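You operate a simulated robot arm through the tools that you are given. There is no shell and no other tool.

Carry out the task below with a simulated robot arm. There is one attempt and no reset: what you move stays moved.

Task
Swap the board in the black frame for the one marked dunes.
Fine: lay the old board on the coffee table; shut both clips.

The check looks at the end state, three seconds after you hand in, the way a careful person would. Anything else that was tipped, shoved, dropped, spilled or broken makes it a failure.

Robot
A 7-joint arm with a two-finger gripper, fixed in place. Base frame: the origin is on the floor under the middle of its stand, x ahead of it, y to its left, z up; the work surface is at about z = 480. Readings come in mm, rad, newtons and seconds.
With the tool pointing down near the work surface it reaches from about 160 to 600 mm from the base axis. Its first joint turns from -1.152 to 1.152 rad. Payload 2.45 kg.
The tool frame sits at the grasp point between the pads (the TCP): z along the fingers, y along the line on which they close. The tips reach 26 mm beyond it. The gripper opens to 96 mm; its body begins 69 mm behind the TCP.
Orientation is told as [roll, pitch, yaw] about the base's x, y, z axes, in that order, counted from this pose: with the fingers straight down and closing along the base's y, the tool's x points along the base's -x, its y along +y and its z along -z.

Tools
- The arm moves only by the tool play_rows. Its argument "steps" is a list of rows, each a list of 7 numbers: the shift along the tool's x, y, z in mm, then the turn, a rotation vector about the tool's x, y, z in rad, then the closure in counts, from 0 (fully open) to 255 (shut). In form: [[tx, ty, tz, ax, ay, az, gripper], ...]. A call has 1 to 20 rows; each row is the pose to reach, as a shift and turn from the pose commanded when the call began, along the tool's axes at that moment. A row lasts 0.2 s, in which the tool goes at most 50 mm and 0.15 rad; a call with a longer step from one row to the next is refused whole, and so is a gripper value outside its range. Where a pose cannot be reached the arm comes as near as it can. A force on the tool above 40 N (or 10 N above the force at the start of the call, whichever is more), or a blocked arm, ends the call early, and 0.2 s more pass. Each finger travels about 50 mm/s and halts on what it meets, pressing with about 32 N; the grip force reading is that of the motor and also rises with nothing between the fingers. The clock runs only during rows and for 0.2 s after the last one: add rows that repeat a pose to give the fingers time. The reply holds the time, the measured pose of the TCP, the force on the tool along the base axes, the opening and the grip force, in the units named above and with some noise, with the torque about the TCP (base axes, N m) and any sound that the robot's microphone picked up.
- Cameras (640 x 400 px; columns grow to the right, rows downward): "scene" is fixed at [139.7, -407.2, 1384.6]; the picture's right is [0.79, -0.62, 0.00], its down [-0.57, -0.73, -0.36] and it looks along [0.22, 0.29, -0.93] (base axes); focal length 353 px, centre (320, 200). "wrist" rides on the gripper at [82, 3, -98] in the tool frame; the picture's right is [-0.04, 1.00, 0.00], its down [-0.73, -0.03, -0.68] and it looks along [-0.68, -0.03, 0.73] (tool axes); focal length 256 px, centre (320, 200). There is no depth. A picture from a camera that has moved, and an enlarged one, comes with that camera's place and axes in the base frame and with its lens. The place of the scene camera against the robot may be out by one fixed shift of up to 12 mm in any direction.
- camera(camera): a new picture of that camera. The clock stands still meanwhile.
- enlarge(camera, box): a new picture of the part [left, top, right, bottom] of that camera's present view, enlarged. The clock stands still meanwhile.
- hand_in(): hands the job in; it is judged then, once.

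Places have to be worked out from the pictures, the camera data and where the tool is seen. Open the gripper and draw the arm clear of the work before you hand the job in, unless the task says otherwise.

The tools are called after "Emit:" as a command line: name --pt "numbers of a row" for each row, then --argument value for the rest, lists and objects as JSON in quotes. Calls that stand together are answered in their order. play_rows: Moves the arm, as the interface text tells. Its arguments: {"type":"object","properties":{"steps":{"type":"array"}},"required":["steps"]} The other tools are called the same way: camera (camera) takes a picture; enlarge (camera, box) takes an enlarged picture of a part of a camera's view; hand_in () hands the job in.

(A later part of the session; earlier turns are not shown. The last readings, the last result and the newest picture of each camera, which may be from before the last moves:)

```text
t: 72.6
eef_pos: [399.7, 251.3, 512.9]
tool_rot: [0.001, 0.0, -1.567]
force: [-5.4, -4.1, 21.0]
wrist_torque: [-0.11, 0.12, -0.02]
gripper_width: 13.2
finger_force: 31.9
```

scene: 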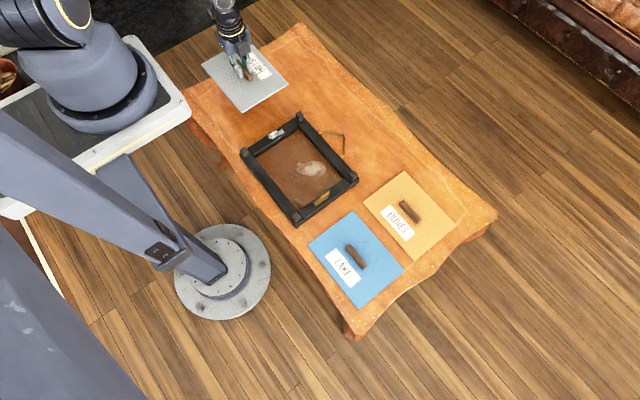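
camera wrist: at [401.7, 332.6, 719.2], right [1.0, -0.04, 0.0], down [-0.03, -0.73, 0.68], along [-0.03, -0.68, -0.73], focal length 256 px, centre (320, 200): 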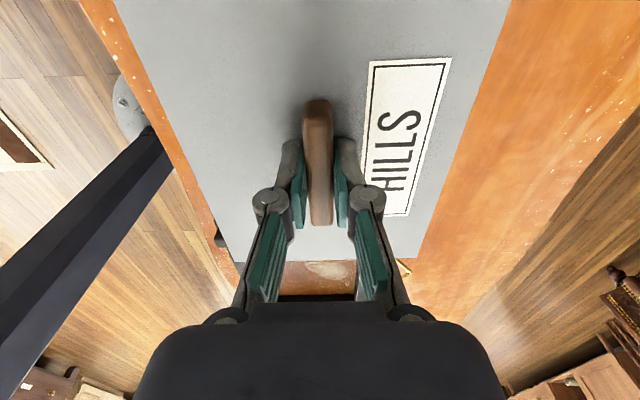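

The board is on the table (21 N). I relieve 1 mm, open gently, and rise.

Emit:
play_rows --pt "0 0 -0.7 0 0 0 255" --pt "0 0 -1 0 0 0 255" --pt "0 0 -1 0 0 0 220" --pt "0 0 -1 0 0 0 180" --pt "0 0 -1 0 0 0 150" --pt "0 0 -1 0 0 0 140" --pt "0 0 -15 0 0 0 140" --pt "0 0 -50 0 0 0 140" --pt "0 0 -95 0 0 0 140" --pt "0 0 -130 0 0 0 140" --pt "0 0 -130 0 0 0 140"

Emit:
camera --camera "scene"

Emit:
camera --camera "wrist"

```text
t: 75.0
eef_pos: [400.5, 249.5, 640.3]
tool_rot: [-0.002, 0.0, -1.57]
force: [-0.5, 0.7, 1.0]
wrist_torque: [0.01, 0.0, 0.05]
gripper_width: 43.1
finger_force: 0.1
```

```text
taken
```

scene: 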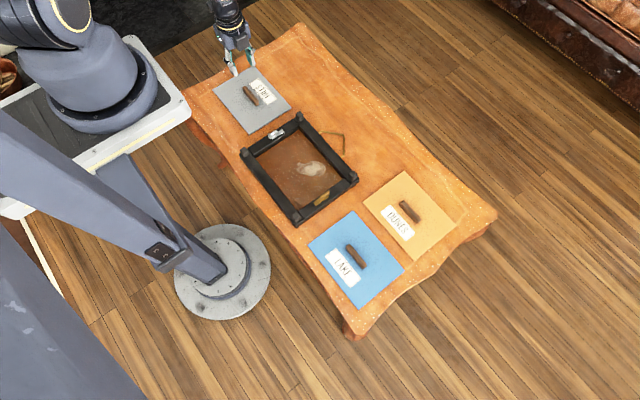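

```text
taken
camera wrist: at [402.4, 330.8, 738.6], right [1.0, -0.04, 0.0], down [-0.03, -0.73, 0.68], along [-0.03, -0.68, -0.73], focal length 256 px, centre (320, 200)
```

wrist: 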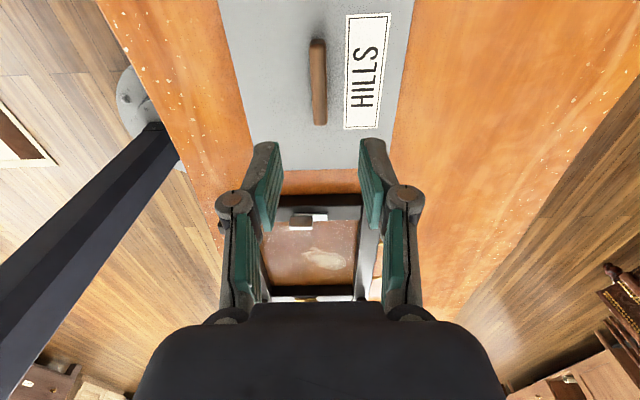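

HILLS lies flat on the table, clear of the frame. I look at the empty frame closely for ledges or keys before fetching DUNES.

Emit:
enlarge --camera "scene" --box '[235, 105, 365, 230]'

Emit:
enlarge --camera "scene" --box '[300, 160, 460, 310]'

```text
3.20 times, centred on (300, 168) of scene
camera zoom: at [139.7, -407.2, 1384.6], right [0.79, -0.62, 0.0], down [-0.57, -0.73, -0.36], along [0.22, 0.29, -0.93], focal length 1130 px, centre (384, 304)
```

zoom: 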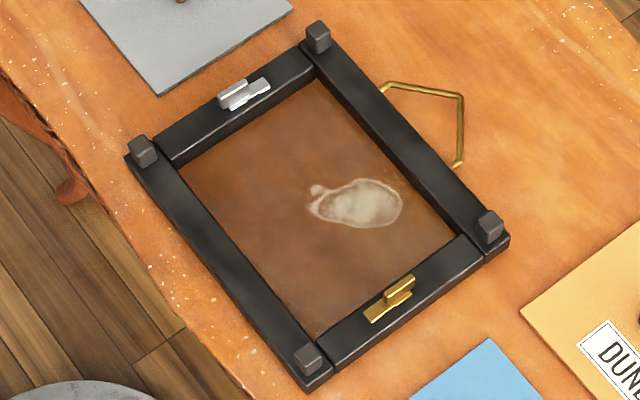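

```text
2.67 times, centred on (380, 235) of scene
camera zoom: at [139.7, -407.2, 1384.6], right [0.79, -0.62, 0.0], down [-0.57, -0.73, -0.36], along [0.22, 0.29, -0.93], focal length 942 px, centre (160, 107)
```

zoom: 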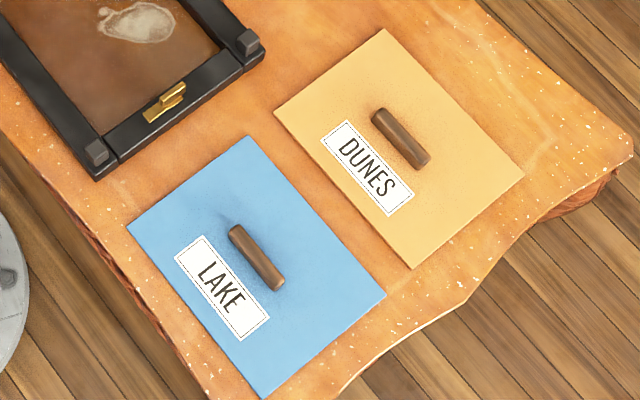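

The recess is plain and symmetric. HILLS sat with its label on the hanger side, so I'll match that for DUNES, which means turning it 180° in the air. Now I travel high over the frame towards the DUNES board.

Emit:
play_rows --pt "-20 2 0 0 0 0 120" --pt "-60 6 0 0 0 0 120" --pt "-105 12 0 0 0 0 120" --pt "-150 20 0 0 0 0 120" --pt "-195 28 0 0 0 0 120" --pt "-240 36 0 0 0 0 120" --pt "-285 44 0 0 0 0 120" --pt "-330 52 0 0 0 0 120" --pt "-375 60 0 0 0 0 120" --pt "-420 68 0 0 0 0 120" --pt "-465 74 0 0 0 0 120" --pt "-505 78 0 0 0 0 120" --pt "-530 80 0 0 0 0 120" --pt "-530 80 0 0 0 0 120"

Emit:
camera --camera "wrist"

Emit:
camera --camera "scene"

```text
t: 78.0
eef_pos: [480.1, -279.2, 642.5]
tool_rot: [-0.001, 0.001, -1.568]
force: [0.5, -1.3, 0.5]
wrist_torque: [0.0, -0.01, -0.01]
gripper_width: 51.1
finger_force: 0.0
```

```text
taken
camera wrist: at [481.5, -197.0, 740.2], right [1.0, -0.04, 0.0], down [-0.03, -0.73, 0.68], along [-0.03, -0.68, -0.73], focal length 256 px, centre (320, 200)
```

wrist: 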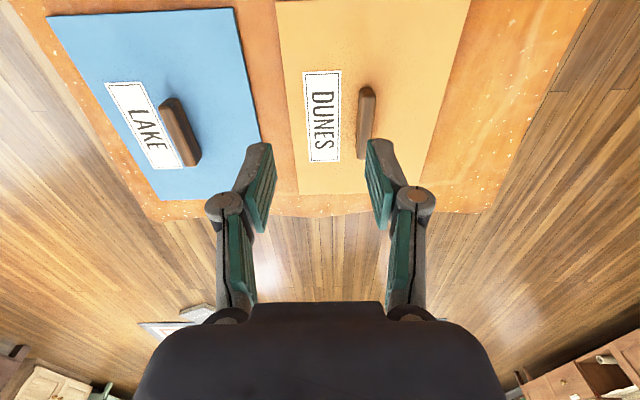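

```text
taken
```

scene: 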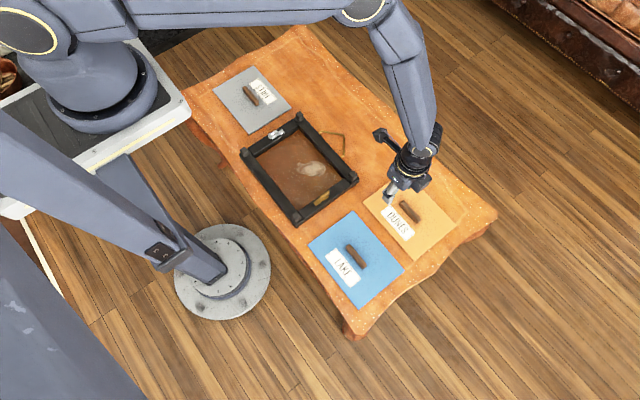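

The DUNES handle is centred near (521.5, −320), right at the reach limit. I go down over it to TCP z ≈ 560 and see how near the arm gets.

Emit:
play_rows --pt "-10 12 5 0 0 0 130" --pt "-20 25 20 0 0 0 140" --pt "-30 36 40 0 0 0 140" --pt "-36 41 60 0 0 0 140" --pt "-36 41 75 0 0 0 140" --pt "-36 41 82 0 0 0 140" --pt "-36 41 82 0 0 0 140"

Emit:
camera --camera "wrist"

```text
t: 79.6
eef_pos: [519.2, -314.7, 566.1]
tool_rot: [0.001, 0.0, -1.57]
force: [0.3, 0.4, 0.3]
wrist_torque: [0.03, 0.01, 0.02]
gripper_width: 43.0
finger_force: 0.1
out of reach, approached as far as the arm can: row 6, 7
```

```text
taken
camera wrist: at [522.2, -233.4, 663.9], right [1.0, -0.04, 0.0], down [-0.03, -0.73, 0.68], along [-0.03, -0.68, -0.73], focal length 256 px, centre (320, 200)
```

wrist: 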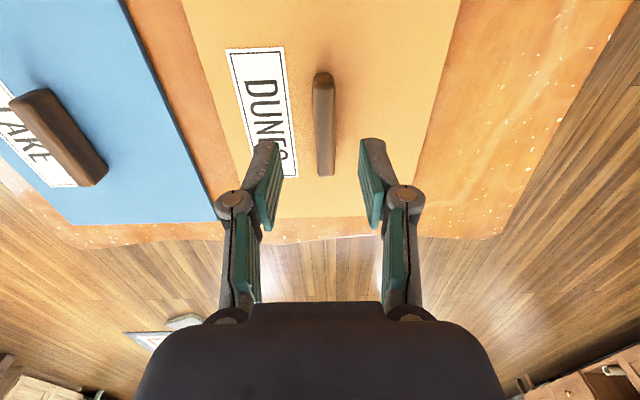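

The vertical reach ends at r ≈ 607 here. The handle spans y −286 to −356 and the board is light, so I grip nearer its close end (y ≈ −300). I shift there and descend.

Emit:
play_rows --pt "8 1 -8 0 0 0 140" --pt "16 2 -8 0 0 0 140" --pt "16 2 5 0 0 0 140" --pt "16 2 20 0 0 0 140" --pt "16 2 32 0 0 0 140" --pt "16 2 32 0 0 0 140"

Emit:
camera --camera "wrist"

```text
t: 81.0
eef_pos: [522.3, -298.8, 554.4]
tool_rot: [0.003, -0.001, -1.568]
force: [0.7, -0.1, 0.6]
wrist_torque: [-0.01, 0.0, -0.02]
gripper_width: 43.3
finger_force: 0.0
out of reach, approached as far as the arm can: row 4, 5, 6
```

```text
taken
camera wrist: at [524.3, -217.8, 652.9], right [1.0, -0.04, 0.0], down [-0.03, -0.73, 0.68], along [-0.02, -0.68, -0.73], focal length 256 px, centre (320, 200)
```

wrist: 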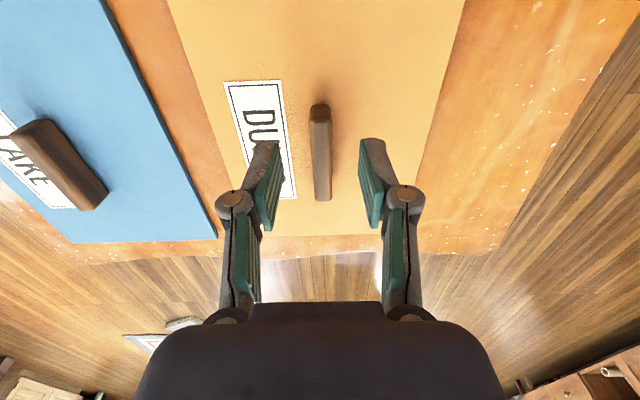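

Still limited at z ≈ 554 with a vertical tool. I lean the tool about the closing axis so the tip points outward (−y) by 0.3 rad, which brings the wrist closer in, then check the reach.

Emit:
play_rows --pt "0 0 -10 0 0 0 140" --pt "0 0 -10 0 -0.1 0 140" --pt "0 0 -10 0 -0.2 0 140" --pt "0 0 -10 0 -0.3 0 140" --pt "-6 0 -5 0 -0.3 0 140" --pt "-12 0 0 0 -0.3 0 140" --pt "-12 0 0 0 -0.3 0 140"

Emit:
camera --camera "wrist"

```text
t: 82.6
eef_pos: [521.7, -310.9, 557.8]
tool_rot: [0.0, -0.3, -1.571]
force: [-0.6, -0.4, -0.1]
wrist_torque: [-0.02, 0.0, -0.01]
gripper_width: 43.3
finger_force: 0.2
```

```text
taken
camera wrist: at [524.8, -204.7, 625.6], right [1.0, -0.04, 0.01], down [-0.03, -0.5, 0.87], along [-0.03, -0.87, -0.5], focal length 256 px, centre (320, 200)
```

wrist: 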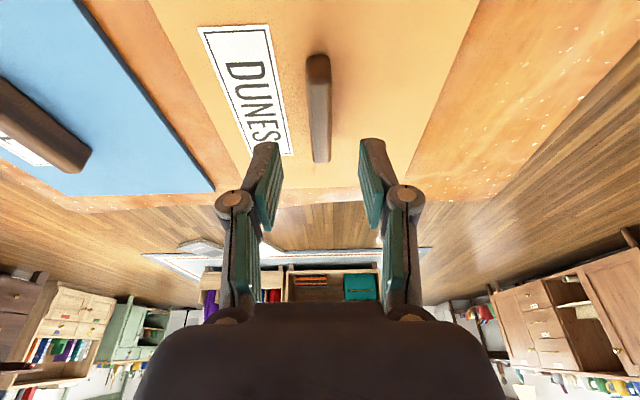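

Reachable now with the lean. The handle is centred between the fingers in x, and I descend straight down in base z to about 522.

Emit:
play_rows --pt "2.4 0 7.6 0 0 0 140" --pt "4.7 0 15.3 0 0 0 140" --pt "7.1 0 22.9 0 0 0 140" --pt "9.5 0 30.6 0 0 0 140" --pt "10.6 0 34.4 0 0 0 140" --pt "10.6 0 34.4 0 0 0 140"

Emit:
camera --camera "wrist"

```text
t: 84.0
eef_pos: [519.7, -309.1, 531.2]
tool_rot: [0.0, -0.301, -1.57]
force: [0.1, 0.1, -0.1]
wrist_torque: [0.0, -0.04, 0.01]
gripper_width: 43.1
finger_force: 0.0
out of reach, approached as far as the arm can: row 3, 4, 5, 6
```

```text
taken
camera wrist: at [522.5, -203.2, 600.0], right [1.0, -0.04, 0.01], down [-0.03, -0.5, 0.87], along [-0.03, -0.87, -0.5], focal length 256 px, centre (320, 200)
```

wrist: 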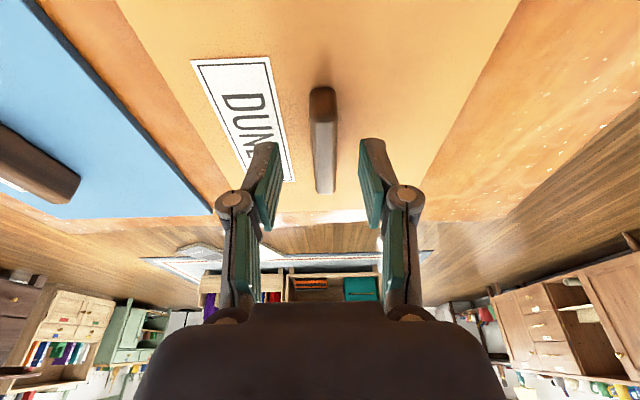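

The lean along y isn't enough. A better way is to close along y on the two handle ends (70 mm apart) and lean the tool in +x, which pulls the wrist in radially. I rise, straighten and turn the tool to yaw 0, fully open.

Emit:
play_rows --pt "-6 0 -19 0 0 0 140" --pt "-12 0 -40 0 0 0 100" --pt "-18 0 -60 0 0.1 0 60" --pt "-18 0 -70 0 0.2 0 20" --pt "-18 0 -75 0 0.3 0 0" --pt "-18 0 -75 0 0.3 0 0"

Emit:
play_rows --pt "0 -5 0 0 0 -0.14 0" --pt "0 -10 0 0 0 -0.28 0" --pt "0 -15 0 0 0 -0.42 0" --pt "0 -20 0 0 0 -0.56 0" --pt "0 -25 0 0 0 -0.7 0" --pt "0 -30 0 0 0 -0.84 0" --pt "0 -35 0 0 0 -0.98 0" --pt "0 -40 0 0 0 -1.12 0" --pt "0 -40 0 0 0 -1.26 0" --pt "0 -40 0 0 0 -1.4 0" --pt "0 -40 0 0 0 -1.5 0" --pt "0 -40 0 0 0 -1.5708 0" --pt "0 -40 0 0 0 -1.5708 0"

Emit:
camera --camera "wrist"

```text
t: 85.4
eef_pos: [520.5, -304.7, 609.1]
tool_rot: [0.0, 0.001, -1.569]
force: [0.2, 0.0, -0.4]
wrist_torque: [0.01, 0.01, -0.03]
gripper_width: 96.2
finger_force: 0.1
```

```text
t: 88.2
eef_pos: [480.3, -304.2, 607.8]
tool_rot: [0.001, 0.001, 0.003]
force: [-0.3, 0.5, 0.5]
wrist_torque: [0.03, 0.02, -0.01]
gripper_width: 96.1
finger_force: 0.0
```

```text
taken
camera wrist: at [397.7, -301.8, 704.9], right [0.04, 1.0, 0.0], down [0.73, -0.03, 0.68], along [0.68, -0.03, -0.73], focal length 256 px, centre (320, 200)
```

wrist: 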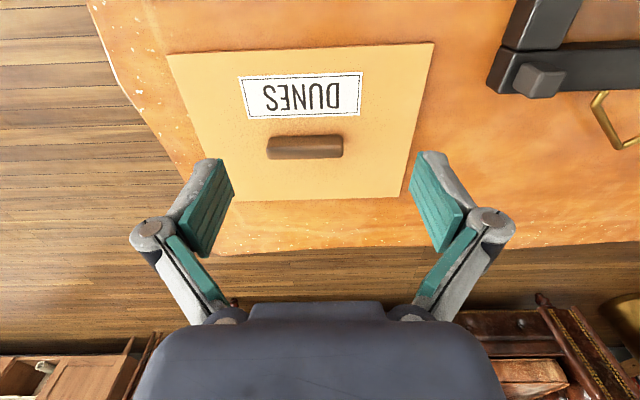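

The handle ends are at y ≈ −285.6 and −355.7, centre −320.6, x ≈ 521.5. I lean the tool 0.4 rad in +x and come over the handle with the gripper fully open, to z ≈ 555.

Emit:
play_rows --pt "0 -4 0 0 -0.1 0 0" --pt "-5 -8 0 0 -0.2 0 0" --pt "-15 -12 5 0 -0.3 0 0" --pt "-25 -16.4 15 0 -0.4 0 0" --pt "-31 -16.4 30 0 -0.4 0 0" --pt "-31 -16.4 45 0 -0.4 0 0" --pt "-31 -16.4 52 0 -0.4 0 0" --pt "-31 -16.4 52 0 -0.4 0 0"

Emit:
camera --camera "wrist"

Emit:
enlarge --camera "scene" --box '[340, 140, 480, 260]'

```text
t: 90.0
eef_pos: [511.2, -320.9, 554.7]
tool_rot: [0.0, -0.4, 0.0]
force: [0.3, -0.2, 0.3]
wrist_torque: [-0.01, -0.02, -0.02]
gripper_width: 96.2
finger_force: 0.1
```

```text
taken
camera wrist: at [397.3, -318.0, 613.6], right [0.04, 1.0, 0.02], down [0.41, -0.03, 0.91], along [0.91, -0.03, -0.41], focal length 256 px, centre (320, 200)
```

wrist: 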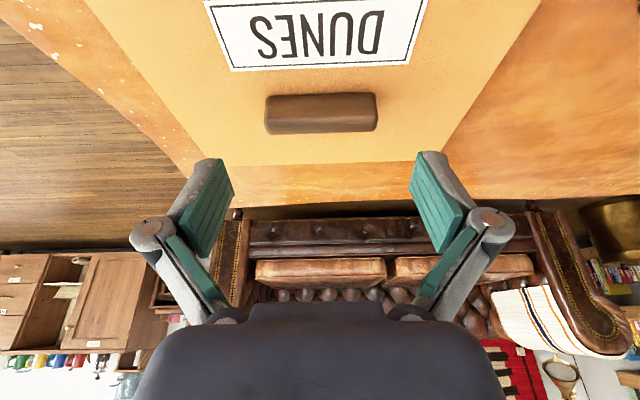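

```text
3.33 times, centred on (410, 200) of scene
camera zoom: at [139.7, -407.2, 1384.6], right [0.79, -0.62, 0.0], down [-0.57, -0.73, -0.36], along [0.22, 0.29, -0.93], focal length 1177 px, centre (20, 200)
```

zoom: 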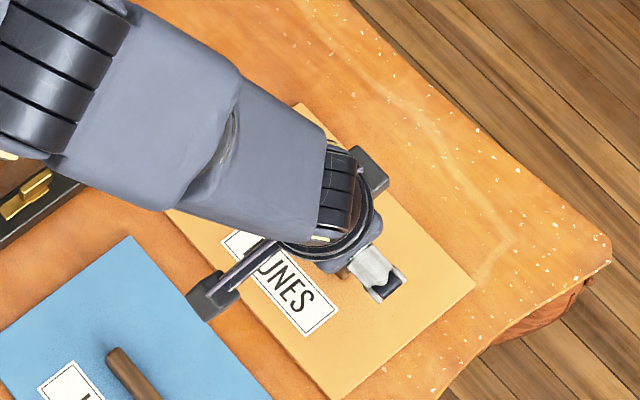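

The handle is centred between the open fingers. I descend straight down in base z to about 523.

Emit:
play_rows --pt "2.5 0 8 0 0 0 0" --pt "5.5 0 16 0 0 0 0" --pt "8.5 0 24 0 0 0 0" --pt "11 0 30 0 0 0 0" --pt "11 0 30 0 0 0 0"

Emit:
camera --camera "wrist"

```text
t: 91.2
eef_pos: [513.4, -321.2, 524.0]
tool_rot: [-0.001, -0.399, 0.0]
force: [0.0, -0.3, -0.1]
wrist_torque: [0.0, 0.01, -0.01]
gripper_width: 95.8
finger_force: 0.1
```

```text
taken
camera wrist: at [398.9, -317.6, 582.3], right [0.04, 1.0, 0.02], down [0.41, -0.03, 0.91], along [0.91, -0.03, -0.41], focal length 256 px, centre (320, 200)
```

wrist: 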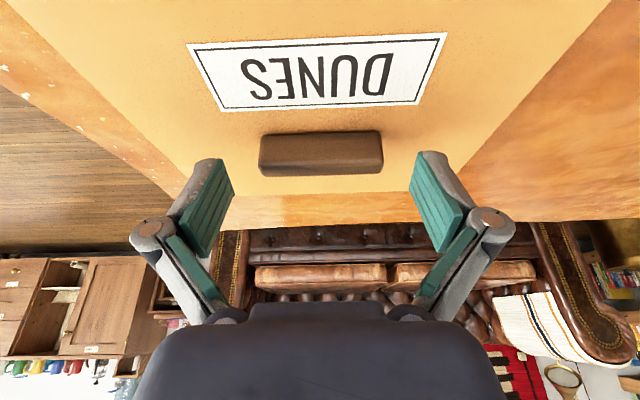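

Reach is fine here. I go on down in small steps feeling for the board.

Emit:
play_rows --pt "0.6 0 1.4 0 0 0 0" --pt "1.2 0 2.8 0 0 0 0" --pt "1.8 0 4.2 0 0 0 0" --pt "1.8 0 4.2 0 0 0 0"

```text
t: 92.2
eef_pos: [513.7, -320.5, 519.8]
tool_rot: [0.002, -0.401, 0.003]
force: [1.2, 0.6, 0.0]
wrist_torque: [0.01, -0.01, 0.02]
gripper_width: 96.2
finger_force: 0.0
```

Emit:
play_rows --pt "0.6 0 1.4 0 0 0 0" --pt "1.2 0 2.8 0 0 0 0" --pt "1.2 0 2.8 0 0 0 0"

```text
t: 93.0
eef_pos: [512.6, -320.6, 515.9]
tool_rot: [-0.001, -0.401, 0.002]
force: [0.1, 0.3, 0.1]
wrist_torque: [-0.01, -0.04, 0.06]
gripper_width: 96.2
finger_force: 0.1
```

Emit:
play_rows --pt "0.5 0 1.2 0 0 0 0" --pt "1.0 0 2.4 0 0 0 0" --pt "1.0 0 2.4 0 0 0 0"

```text
t: 93.8
eef_pos: [511.2, -319.3, 515.2]
tool_rot: [-0.001, -0.399, 0.003]
force: [-0.5, -0.8, -0.8]
wrist_torque: [-0.04, 0.0, -0.03]
gripper_width: 96.0
finger_force: 0.1
```

Emit:
play_rows --pt "0.5 0 1.2 0 0 0 0" --pt "0.8 0 1.8 0 0 0 0" --pt "0.8 0 1.8 0 0 0 0"

Emit:
enlarge --camera "wrist" --box '[180, 80, 460, 270]'

```text
t: 94.6
eef_pos: [511.8, -320.0, 514.1]
tool_rot: [0.001, -0.4, 0.002]
force: [0.4, 0.2, 1.1]
wrist_torque: [0.0, 0.0, 0.0]
gripper_width: 95.8
finger_force: 0.1
out of reach, approached as far as the arm can: row 1, 2, 3
```

```text
2.11 times, centred on (320, 175) of wrist
camera zoom: at [397.8, -317.1, 573.6], right [0.04, 1.0, 0.02], down [0.41, -0.03, 0.91], along [0.91, -0.03, -0.41], focal length 539 px, centre (320, 253)
```

zoom: 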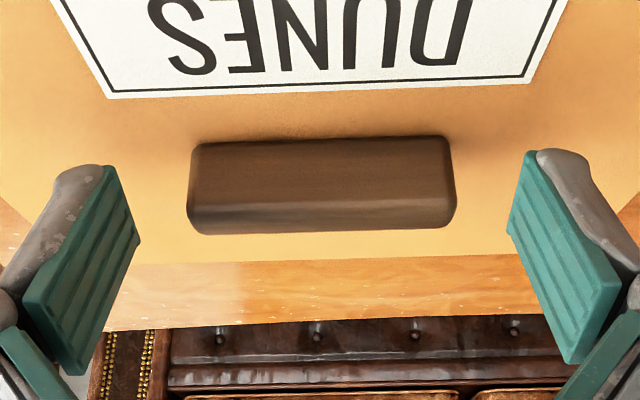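

The arm is at its limit at TCP z ≈ 514.5, and with the lean the lower tip corners should be about 1 mm above the board. I close on the handle ends.

Emit:
play_rows --pt "0 0 0 0 0 0 40" --pt "0 0 0 0 0 0 80" --pt "0 0 0 0 0 0 120" --pt "0 0 0 0 0 0 180" --pt "0 0 0 0 0 0 255" --pt "0 0 0 0 0 0 255"

Emit:
enlarge --camera "wrist" --box '[180, 80, 460, 270]'

```text
t: 96.0
eef_pos: [511.1, -319.0, 515.2]
tool_rot: [-0.001, -0.4, 0.003]
force: [-1.3, 1.3, 3.7]
wrist_torque: [0.16, 0.06, 0.05]
gripper_width: 69.6
finger_force: 31.9
```

```text
2.11 times, centred on (320, 175) of wrist
camera zoom: at [397.8, -317.1, 573.6], right [0.04, 1.0, 0.02], down [0.41, -0.03, 0.91], along [0.91, -0.03, -0.41], focal length 539 px, centre (320, 253)
```

zoom: 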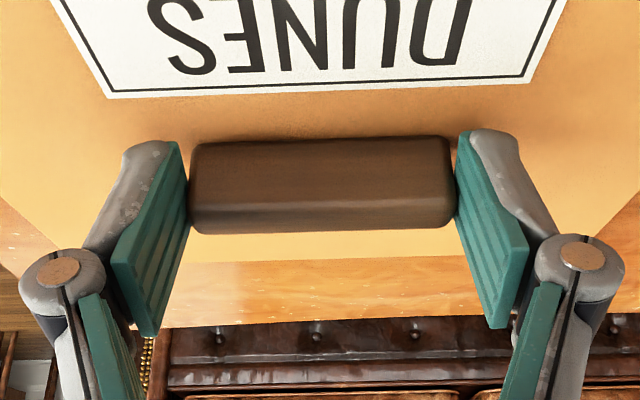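

Handle ends gripped (69.6 mm). I lift slowly by 5 mm in base z and check.

Emit:
play_rows --pt "-0.6 0 -1.4 0 0 0 255" --pt "-1.2 0 -2.8 0 0 0 255" --pt "-1.9 0 -4.6 0 0 0 255" --pt "-2.7 0 -6.4 0 0 0 255" --pt "-2.7 0 -6.4 0 0 0 255"

Emit:
camera --camera "wrist"

```text
t: 97.2
eef_pos: [510.5, -320.8, 521.6]
tool_rot: [-0.002, -0.398, 0.003]
force: [0.0, -0.2, -2.0]
wrist_torque: [-0.01, 0.04, -0.02]
gripper_width: 69.4
finger_force: 31.7
```

```text
taken
camera wrist: at [397.6, -317.6, 580.7], right [0.04, 1.0, 0.02], down [0.41, -0.03, 0.91], along [0.91, -0.03, -0.41], focal length 256 px, centre (320, 200)
```

wrist: 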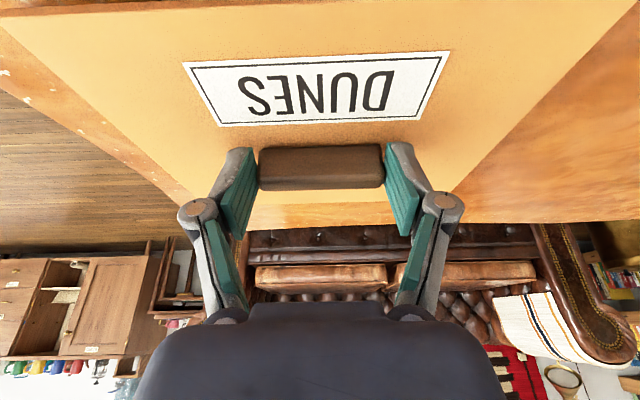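

The board is coming up, with about 2 N load. I lift it by a further 85 mm.

Emit:
play_rows --pt "-2 0 -4.6 0 0 0 255" --pt "-4.7 0 -11 0 0 0 255" --pt "-8.6 0 -20.3 0 0 0 255" --pt "-13.6 0 -32.2 0 0 0 255" --pt "-19.5 0 -46 0 0 0 255" --pt "-25.3 0 -60 0 0 0 255" --pt "-30 0 -71 0 0 0 255" --pt "-33 0 -78.3 0 0 0 255" --pt "-33 0 -78.3 0 0 0 255"

Emit:
camera --camera "scene"

Emit:
camera --camera "wrist"

```text
t: 99.2
eef_pos: [509.7, -321.2, 607.2]
tool_rot: [0.0, -0.399, 0.0]
force: [0.2, 0.4, -2.2]
wrist_torque: [-0.01, 0.05, -0.01]
gripper_width: 69.3
finger_force: 31.8
```

```text
taken
```

scene: 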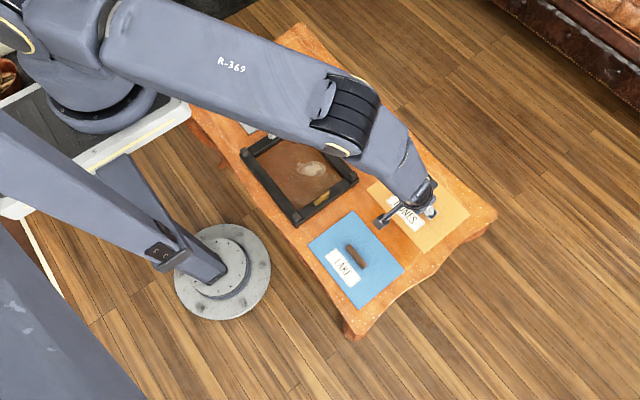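

```text
taken
camera wrist: at [396.6, -318.0, 665.6], right [0.04, 1.0, 0.02], down [0.41, -0.03, 0.91], along [0.91, -0.03, -0.41], focal length 256 px, centre (320, 200)
```

wrist: 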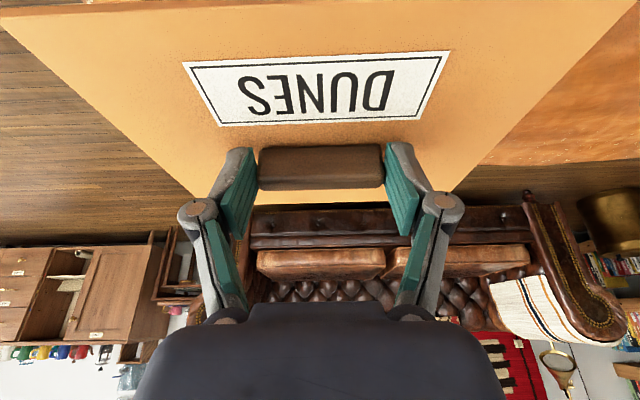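

The board hangs level. I'll set it down a little closer to the robot (centre about (497, −287), clear of LAKE and the frame) so I can re-grip across the handle with a vertical tool and turn it. First I move over and descend most of the way.

Emit:
play_rows --pt "7 11 -3 0 0 0 255" --pt "15 23 -6 0 0 0 255" --pt "22 34 -9.3 0 0 0 255" --pt "22 34 -9.3 0 0 0 255" --pt "26 34 0 0 0 0 255" --pt "33 34 17 0 0 0 255" --pt "41 34 36 0 0 0 255" --pt "47 34 50 0 0 0 255" --pt "50.6 34 58.5 0 0 0 255" --pt "52 34 61.6 0 0 0 255" --pt "52 34 61.6 0 0 0 255"

Emit:
enlarge --camera "scene" --box '[300, 150, 480, 300]'

Emit:
camera --camera "wrist"

```text
t: 101.6
eef_pos: [486.3, -286.8, 529.1]
tool_rot: [0.001, -0.399, 0.002]
force: [0.1, 0.0, -2.7]
wrist_torque: [0.01, 0.01, 0.0]
gripper_width: 69.2
finger_force: 31.7
```

```text
2.67 times, centred on (390, 225) of scene
camera zoom: at [139.7, -407.2, 1384.6], right [0.79, -0.62, 0.0], down [-0.57, -0.73, -0.36], along [0.22, 0.29, -0.93], focal length 942 px, centre (133, 133)
```

zoom: 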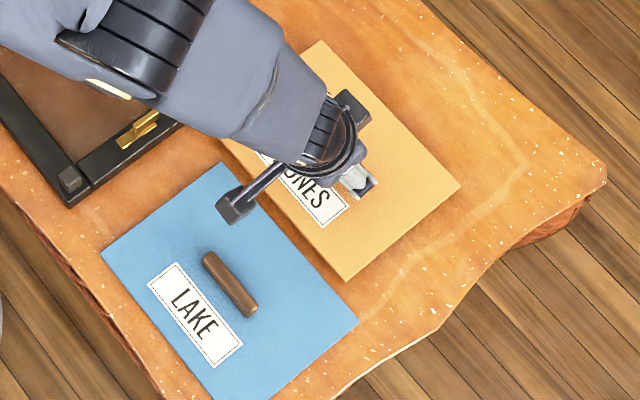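

```text
taken
camera wrist: at [373.1, -283.5, 587.5], right [0.04, 1.0, 0.02], down [0.41, -0.03, 0.91], along [0.91, -0.03, -0.41], focal length 256 px, centre (320, 200)
```

wrist: 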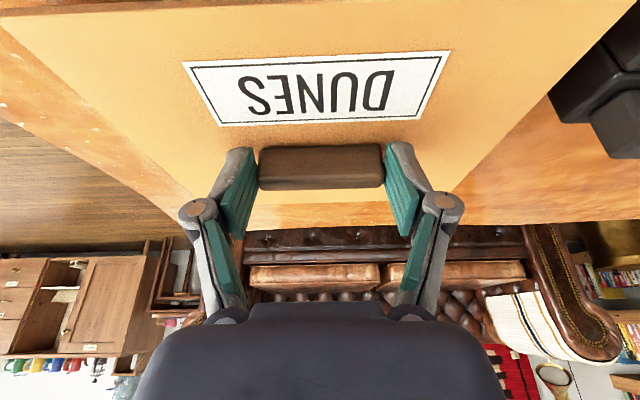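

Clear of LAKE (about 12 mm) and of the frame. I lower onto the table in small steps.

Emit:
play_rows --pt "1.6 0 3.7 0 0 0 255" --pt "3.1 0 7.4 0 0 0 255" --pt "4.3 0 10.1 0 0 0 255" --pt "4.7 0 11 0 0 0 255" --pt "5.1 0 12 0 0 0 255" --pt "5.1 0 12 0 0 0 255"

```text
t: 103.0
eef_pos: [486.7, -287.1, 516.1]
tool_rot: [-0.002, -0.399, 0.002]
force: [0.5, 0.4, -1.7]
wrist_torque: [0.03, 0.0, 0.0]
gripper_width: 69.3
finger_force: 31.9
```

Emit:
play_rows --pt "0.4 0 0.9 0 0 0 255" --pt "0.8 0 1.8 0 0 0 255" --pt "0.8 0 1.8 0 0 0 255"

```text
t: 103.8
eef_pos: [486.8, -286.7, 515.8]
tool_rot: [-0.001, -0.403, 0.0]
force: [-4.8, 3.9, 15.9]
wrist_torque: [0.26, 0.17, 0.04]
gripper_width: 69.6
finger_force: 32.0
```

Set down (16 N). I relieve slightly, open fully, and rise.

Emit:
play_rows --pt "-0.3 0 -0.7 0 0 0 255" --pt "-0.3 0 -0.7 0 0 0 150" --pt "-0.3 0 -0.7 0 0 0 60" --pt "-0.3 0 -0.7 0 0 0 0" --pt "-0.3 0 -0.7 0 0 0 0" --pt "-6 0 -14 0 0 0 0" --pt "-15 0 -35 0 0 0 0" --pt "-25 0 -60 0 0 0 0" --pt "-36 0 -85 0 0 0 0" --pt "-36 0 -85 0 0 0 0"

Emit:
camera --camera "wrist"

Emit:
camera --camera "scene"

```text
t: 106.0
eef_pos: [486.7, -287.2, 607.4]
tool_rot: [0.002, -0.401, 0.001]
force: [-0.1, -0.5, 0.6]
wrist_torque: [-0.02, 0.01, -0.04]
gripper_width: 96.0
finger_force: 0.0
```

```text
taken
camera wrist: at [373.8, -284.2, 665.7], right [0.04, 1.0, 0.02], down [0.41, -0.03, 0.91], along [0.91, -0.03, -0.41], focal length 256 px, centre (320, 200)
```

wrist: 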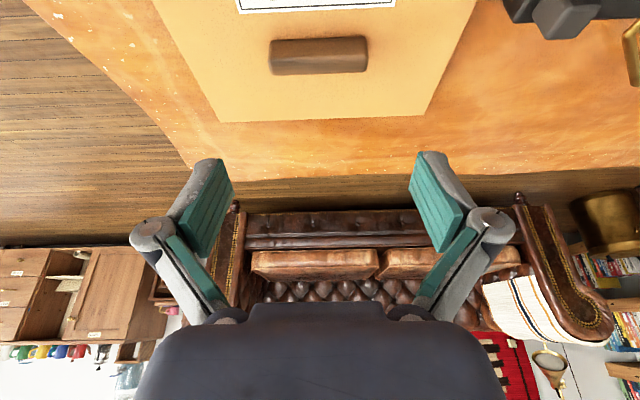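

```text
taken
```

scene: 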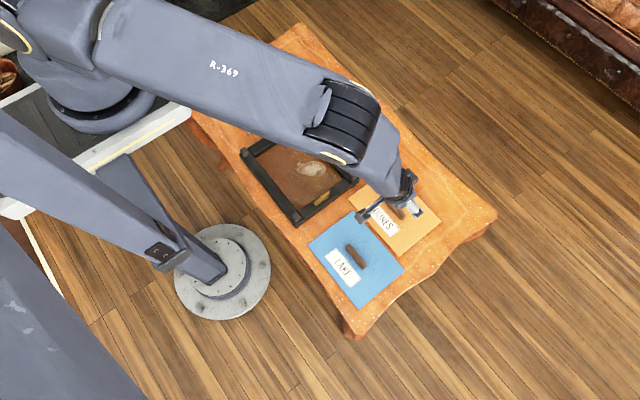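

DUNES lies flat in its nearer spot. I straighten the tool and turn it −90° to grip across the handle.

Emit:
play_rows --pt "0 0 0 0 0.1 0 40" --pt "0 0 0 0 0.2 0 80" --pt "0 0 0 0 0.3 0 110" --pt "0 0 0 0 0.4 0 110" --pt "0 0 0 0 0.4 0 110"

Emit:
play_rows --pt "-1 0 0 0 0 0.14 110" --pt "-2 0 0 0 0 0.28 110" --pt "-3 0 0 0 0 0.42 110" --pt "-4 0 0 0 0 0.56 110" --pt "-5 0 0 0 0 0.7 110" --pt "-6 0 0 0 0 0.84 110" --pt "-7 0 0 0 0 0.98 110" --pt "-8 0 0 0 0 1.12 110" --pt "-9 0 0 0 0 1.26 110" --pt "-9 0 0 0 0 1.4 110" --pt "-9 0 0 0 0 1.5 110" --pt "-9 0 0 0 0 1.5708 110" --pt "-9 0 0 0 0 1.5708 110"

Emit:
camera --camera "wrist"

```text
t: 107.2
eef_pos: [488.5, -287.1, 607.6]
tool_rot: [-0.002, 0.002, 0.002]
force: [-0.1, -0.6, 0.7]
wrist_torque: [0.02, 0.01, 0.02]
gripper_width: 54.6
finger_force: 0.1
```

```text
t: 110.0
eef_pos: [495.6, -286.9, 607.8]
tool_rot: [0.001, 0.0, -1.573]
force: [0.9, -0.3, -0.1]
wrist_torque: [-0.02, 0.0, -0.02]
gripper_width: 54.9
finger_force: 0.1
```

```text
taken
camera wrist: at [498.9, -205.3, 705.3], right [1.0, -0.04, 0.0], down [-0.03, -0.73, 0.68], along [-0.03, -0.68, -0.73], focal length 256 px, centre (320, 200)
```

wrist: 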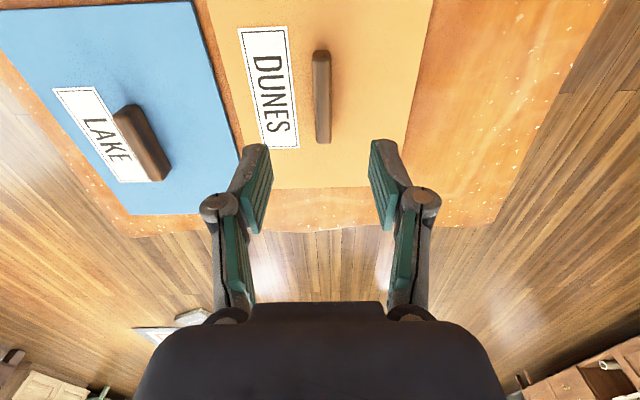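

The handle is centred at about (497.3, −288.7). I correct and descend to TCP z ≈ 530, fingers straddling it.

Emit:
play_rows --pt "-1 0.7 15 0 0 0 120" --pt "-1.8 1.4 35 0 0 0 140" --pt "-1.8 1.4 55 0 0 0 150" --pt "-1.8 1.4 70 0 0 0 150" --pt "-1.8 1.4 78 0 0 0 150" --pt "-1.8 1.4 78 0 0 0 150"

Emit:
camera --camera "wrist"

```text
t: 111.4
eef_pos: [497.8, -287.5, 530.6]
tool_rot: [0.0, 0.0, -1.572]
force: [-0.7, 0.4, -0.8]
wrist_torque: [0.04, 0.03, 0.0]
gripper_width: 39.3
finger_force: 0.0
```

```text
taken
camera wrist: at [500.3, -206.9, 627.5], right [1.0, -0.04, 0.0], down [-0.03, -0.73, 0.68], along [-0.03, -0.68, -0.73], focal length 256 px, centre (320, 200)
```

wrist: 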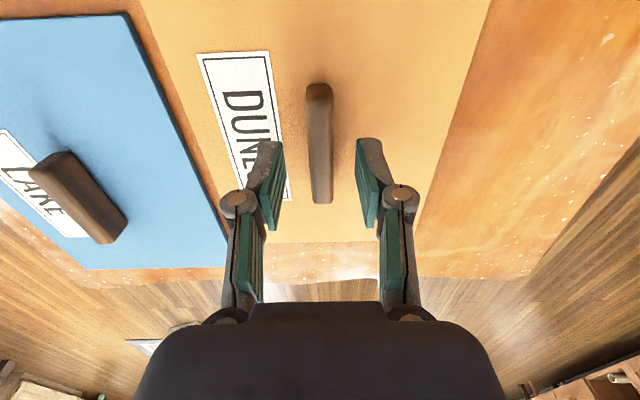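

Aligned and within reach. I lower to TCP z ≈ 513 and close across the handle.

Emit:
play_rows --pt "-1 0 6 0 0 0 150" --pt "-1 0 11 0 0 0 150" --pt "-1 0 14 0 0 0 150" --pt "-1 0 16 0 0 0 150" --pt "-1 0 16.5 0 0 0 150" --pt "-1 0 16.5 0 0 0 150"

```text
t: 112.8
eef_pos: [494.6, -287.2, 523.4]
tool_rot: [0.001, -0.001, -1.568]
force: [0.4, 0.1, 0.1]
wrist_torque: [0.02, -0.02, -0.01]
gripper_width: 39.6
finger_force: 0.0
out of reach, approached as far as the arm can: row 2, 3, 4, 5, 6
```

Out of reach below z ≈ 523 here with a vertical tool. I add a small lean (0.2 rad about the closing axis), which I can keep until placing. I raise a bit, lean, and check.

Emit:
play_rows --pt "0 0 -15 0 0 0 150" --pt "0 0 -15 0 -0.1 0 150" --pt "0 0 -15 0 -0.2 0 150" --pt "3 0 -15 0 -0.2 0 150" --pt "3 0 -15 0 -0.2 0 150"

Emit:
camera --camera "wrist"

```text
t: 114.0
eef_pos: [495.4, -284.9, 538.4]
tool_rot: [0.0, -0.201, -1.572]
force: [0.6, 0.2, -0.6]
wrist_torque: [-0.03, 0.0, 0.02]
gripper_width: 39.5
finger_force: 0.0
```

```text
taken
camera wrist: at [497.9, -185.2, 617.4], right [1.0, -0.04, 0.01], down [-0.03, -0.58, 0.81], along [-0.03, -0.81, -0.58], focal length 256 px, centre (320, 200)
```

wrist: 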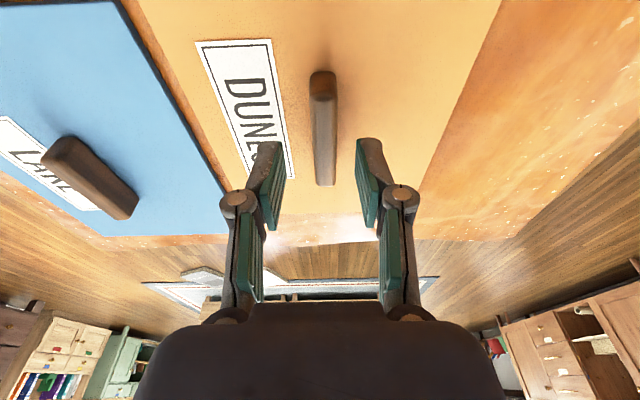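

The lean is set. I shift +2 mm in x to re-centre and descend to about z 518.

Emit:
play_rows --pt "1 1 5 0 0 0 150" --pt "2 2 10 0 0 0 150" --pt "3 2 15 0 0 0 150" --pt "4 2 19.6 0 0 0 150" --pt "4 2 19.6 0 0 0 150"

```text
t: 115.2
eef_pos: [496.6, -283.5, 517.8]
tool_rot: [0.0, -0.201, -1.568]
force: [0.8, -0.2, 0.2]
wrist_torque: [-0.01, 0.01, 0.0]
gripper_width: 39.5
finger_force: 0.1
```

Emit:
play_rows --pt "0.3 0 1.3 0 0 0 150" --pt "0.5 0 2.5 0 0 0 150" --pt "0.5 0 2.5 0 0 0 150"

Emit:
enlarge --camera "wrist" --box '[220, 60, 420, 240]'

```text
t: 116.0
eef_pos: [496.6, -284.2, 515.4]
tool_rot: [0.001, -0.2, -1.571]
force: [0.0, 0.3, -0.6]
wrist_torque: [0.03, -0.01, 0.03]
gripper_width: 39.6
finger_force: 0.0
```

```text
2.22 times, centred on (320, 150) of wrist
camera zoom: at [500.0, -184.8, 595.2], right [1.0, -0.04, 0.01], down [-0.03, -0.58, 0.81], along [-0.03, -0.81, -0.58], focal length 569 px, centre (320, 311)
```

zoom: 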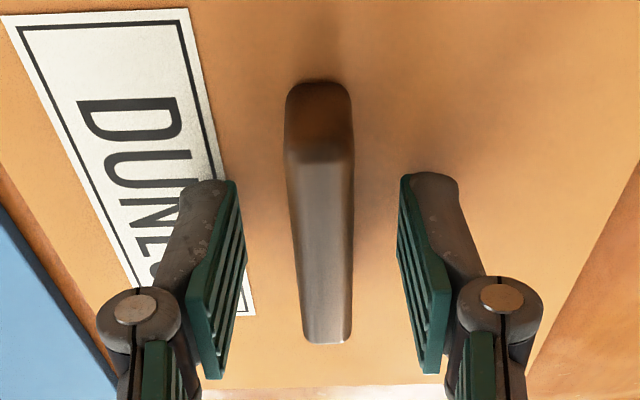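

Still no contact. A further 1.5 mm down.

Emit:
play_rows --pt "0.2 0 0.8 0 0 0 150" --pt "0.3 0 1.5 0 0 0 150" --pt "0.3 0 1.5 0 0 0 150"

```text
t: 116.8
eef_pos: [497.5, -284.8, 513.3]
tool_rot: [0.0, -0.201, -1.569]
force: [-0.1, -0.3, 0.4]
wrist_torque: [0.03, 0.0, 0.0]
gripper_width: 39.5
finger_force: 0.1
```

At z ≈ 513.5 with no contact yet. I close here.

Emit:
play_rows --pt "0 0 0 0 0 0 180" --pt "0 0 0 0 0 0 210" --pt "0 0 0 0 0 0 255" --pt "0 0 0 0 0 0 255" --pt "0 0 0 0 0 0 255" --pt "0 0 0 0 0 0 255"

Emit:
enlarge --camera "wrist" --box '[220, 60, 420, 240]'

```text
t: 118.2
eef_pos: [498.4, -284.7, 514.9]
tool_rot: [0.0, -0.201, -1.568]
force: [0.9, 0.1, 0.3]
wrist_torque: [-0.02, -0.04, -0.03]
gripper_width: 13.3
finger_force: 31.7
```

```text
2.22 times, centred on (320, 150) of wrist
camera zoom: at [500.1, -184.9, 593.8], right [1.0, -0.04, 0.01], down [-0.03, -0.58, 0.81], along [-0.03, -0.81, -0.58], focal length 569 px, centre (320, 311)
```

zoom: 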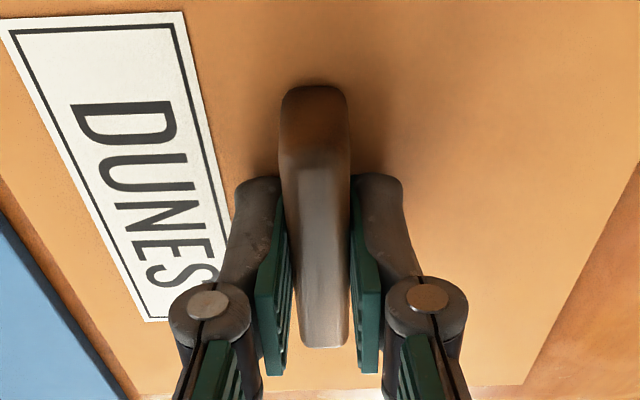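

Gripped at 13.3 mm. I lift a few millimetres to test the hold.

Emit:
play_rows --pt "-0.2 0 -1 0 0 0 255" --pt "-0.5 0 -2.5 0 0 0 255" --pt "-1 0 -5 0 0 0 255" --pt "-1.6 0 -8 0 0 0 255" --pt "-1.6 0 -8 0 0 0 255"

Emit:
camera --camera "wrist"

```text
t: 119.4
eef_pos: [497.3, -283.7, 523.3]
tool_rot: [0.001, -0.2, -1.569]
force: [-0.6, 0.2, -1.3]
wrist_torque: [0.01, 0.0, -0.02]
gripper_width: 13.4
finger_force: 32.2
```

```text
taken
camera wrist: at [499.5, -184.7, 601.8], right [1.0, -0.04, 0.01], down [-0.03, -0.58, 0.81], along [-0.03, -0.81, -0.58], focal length 256 px, centre (320, 200)
```

wrist: 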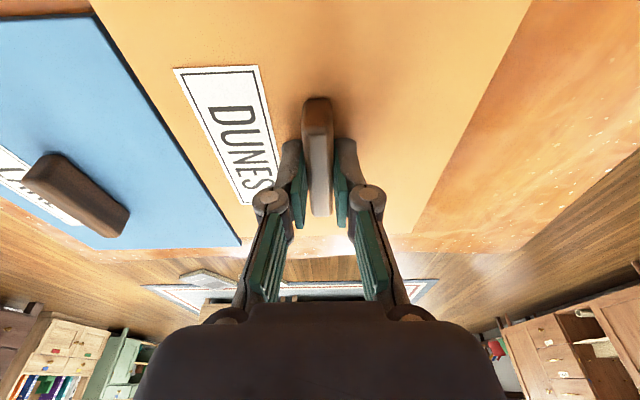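

The board is held and level. I lift it high.

Emit:
play_rows --pt "-1.5 0 -7 0 0 0 255" --pt "-4 0 -20 0 0 0 255" --pt "-7 0 -35 0 0 0 255" --pt "-11 0 -54 0 0 0 255" --pt "-15 0 -74 0 0 0 255" --pt "-19 0 -93 0 0 0 255" --pt "-22 0 -108 0 0 0 255" --pt "-23 0 -113 0 0 0 255" --pt "-23 0 -113 0 0 0 255"

Emit:
camera --camera "scene"

Emit:
camera --camera "wrist"

```text
t: 121.4
eef_pos: [497.2, -283.8, 638.1]
tool_rot: [0.001, -0.201, -1.569]
force: [-0.5, -0.5, -1.8]
wrist_torque: [-0.03, 0.03, -0.03]
gripper_width: 13.5
finger_force: 32.1
```

```text
taken
```

scene: 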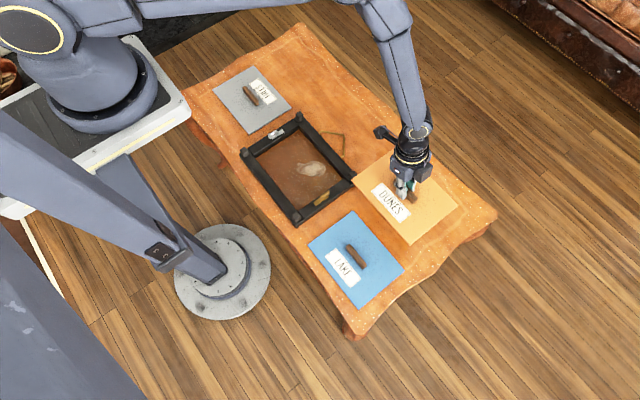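

```text
taken
camera wrist: at [500.0, -184.6, 717.7], right [1.0, -0.04, 0.01], down [-0.03, -0.58, 0.81], along [-0.03, -0.81, -0.58], focal length 256 px, centre (320, 200)
```

wrist: 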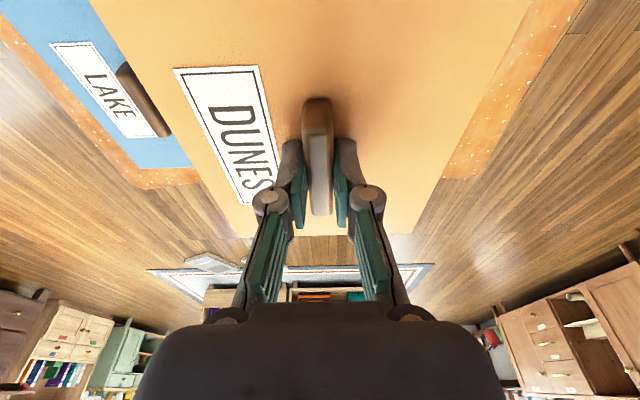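

Now I carry it over the frame centre at this height, keeping the orientation for the moment.

Emit:
play_rows --pt "10 -5 -2 0 0 0 255" --pt "38 -20 -7.7 0 0 0 255" --pt "75 -38 -15.2 0 0 0 255" --pt "113 -58 -22.9 0 0 0 255" --pt "151 -78 -30.6 0 0 0 255" --pt "189 -98 -38.3 0 0 0 255" --pt "220 -114 -44.6 0 0 0 255" --pt "240 -124 -48.7 0 0 0 255" --pt "248 -128 -50.3 0 0 0 255" --pt "248 -128 -50.3 0 0 0 255"

```text
t: 123.6
eef_pos: [368.5, -32.7, 638.2]
tool_rot: [-0.001, -0.201, -1.568]
force: [-0.5, -0.4, -2.3]
wrist_torque: [0.01, -0.04, 0.0]
gripper_width: 13.5
finger_force: 31.7
```

Over the frame centre now. I begin the half turn about the vertical, keeping the lean, so the board stays level.

Emit:
play_rows --pt "0 0 0 -0.0199 0 -0.098 255" --pt "0 0 0 -0.0477 0 -0.2352 255" --pt "0 0 0 -0.0755 0 -0.3724 255" --pt "0 0 0 -0.1033 0 -0.5096 255" --pt "0 0 0 -0.1311 0 -0.6468 255" --pt "0 0 0 -0.159 0 -0.784 255" --pt "0 0 0 -0.1868 0 -0.9212 255" --pt "0 0 0 -0.2146 0 -1.0584 255" --pt "0 0 0 -0.2424 0 -1.1956 255" --pt "0 0 0 -0.2702 0 -1.3328 255" --pt "0 0 0 -0.298 0 -1.47 255" --pt "0 0 0 -0.3121 0 -1.5394 255" --pt "0 0 0 -0.3121 0 -1.5394 255"

Emit:
camera --camera "scene"

Emit:
camera --camera "wrist"

```text
t: 126.4
eef_pos: [368.3, -32.0, 637.7]
tool_rot: [0.0, -0.201, 0.003]
force: [0.6, 0.3, -1.4]
wrist_torque: [-0.02, -0.02, 0.0]
gripper_width: 13.2
finger_force: 31.8
```

```text
taken
```

scene: 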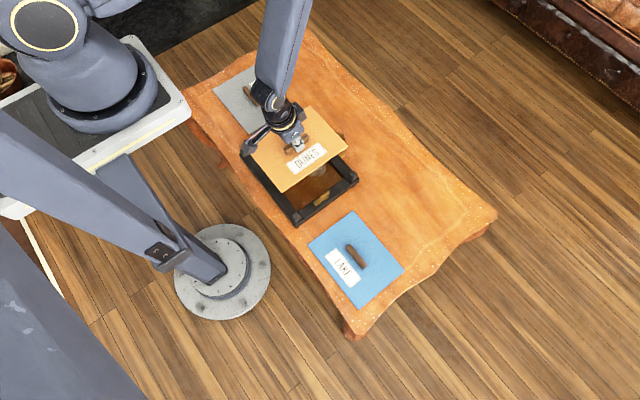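

```text
taken
camera wrist: at [268.6, -28.7, 716.7], right [0.04, 1.0, 0.01], down [0.58, -0.03, 0.81], along [0.81, -0.03, -0.58], focal length 256 px, centre (320, 200)
```

wrist: 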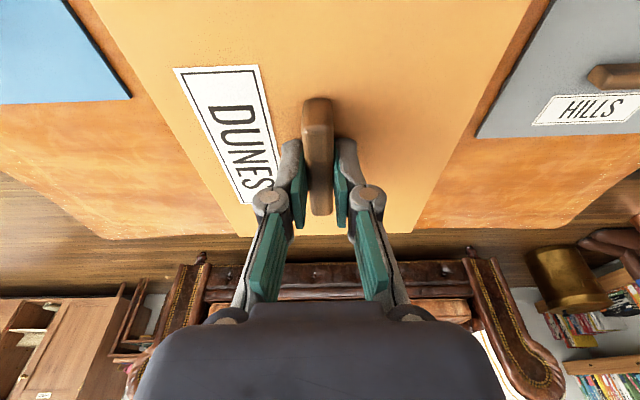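

Halfway and still level. I complete the turn to yaw +90°.

Emit:
play_rows --pt "0 0 0 -0.0199 0 -0.098 255" --pt "0 0 0 -0.0477 0 -0.2352 255" --pt "0 0 0 -0.0755 0 -0.3724 255" --pt "0 0 0 -0.1033 0 -0.5096 255" --pt "0 0 0 -0.1311 0 -0.6468 255" --pt "0 0 0 -0.159 0 -0.784 255" --pt "0 0 0 -0.1868 0 -0.9212 255" --pt "0 0 0 -0.2146 0 -1.0584 255" --pt "0 0 0 -0.2424 0 -1.1956 255" --pt "0 0 0 -0.2702 0 -1.3328 255" --pt "0 0 0 -0.298 0 -1.47 255" --pt "0 0 0 -0.3121 0 -1.5394 255" --pt "0 0 0 -0.3121 0 -1.5394 255"

Emit:
camera --camera "scene"

Emit:
camera --camera "wrist"

```text
t: 129.2
eef_pos: [368.7, -32.1, 636.3]
tool_rot: [0.001, -0.199, 1.571]
force: [0.4, 0.0, -1.3]
wrist_torque: [0.0, -0.01, -0.01]
gripper_width: 13.4
finger_force: 32.0
```

```text
taken
```

scene: 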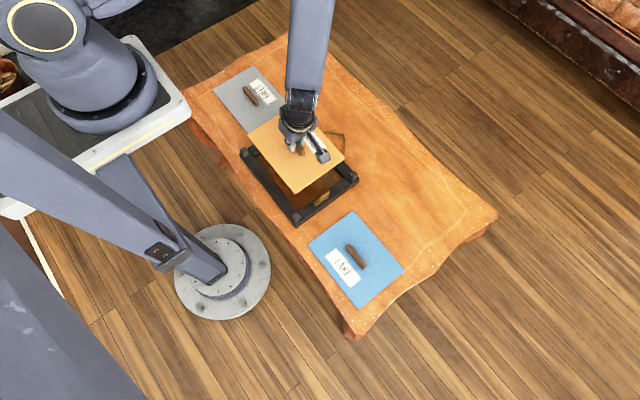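

```text
taken
camera wrist: at [366.1, -131.2, 716.8], right [-1.0, 0.04, 0.01], down [0.03, 0.58, 0.81], along [0.03, 0.81, -0.58], focal length 256 px, centre (320, 200)
```

wrist: 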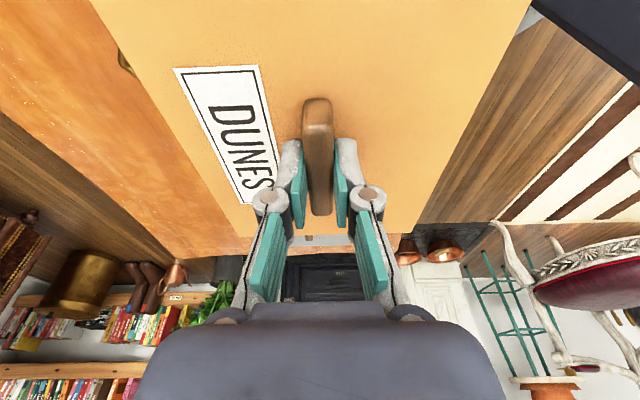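

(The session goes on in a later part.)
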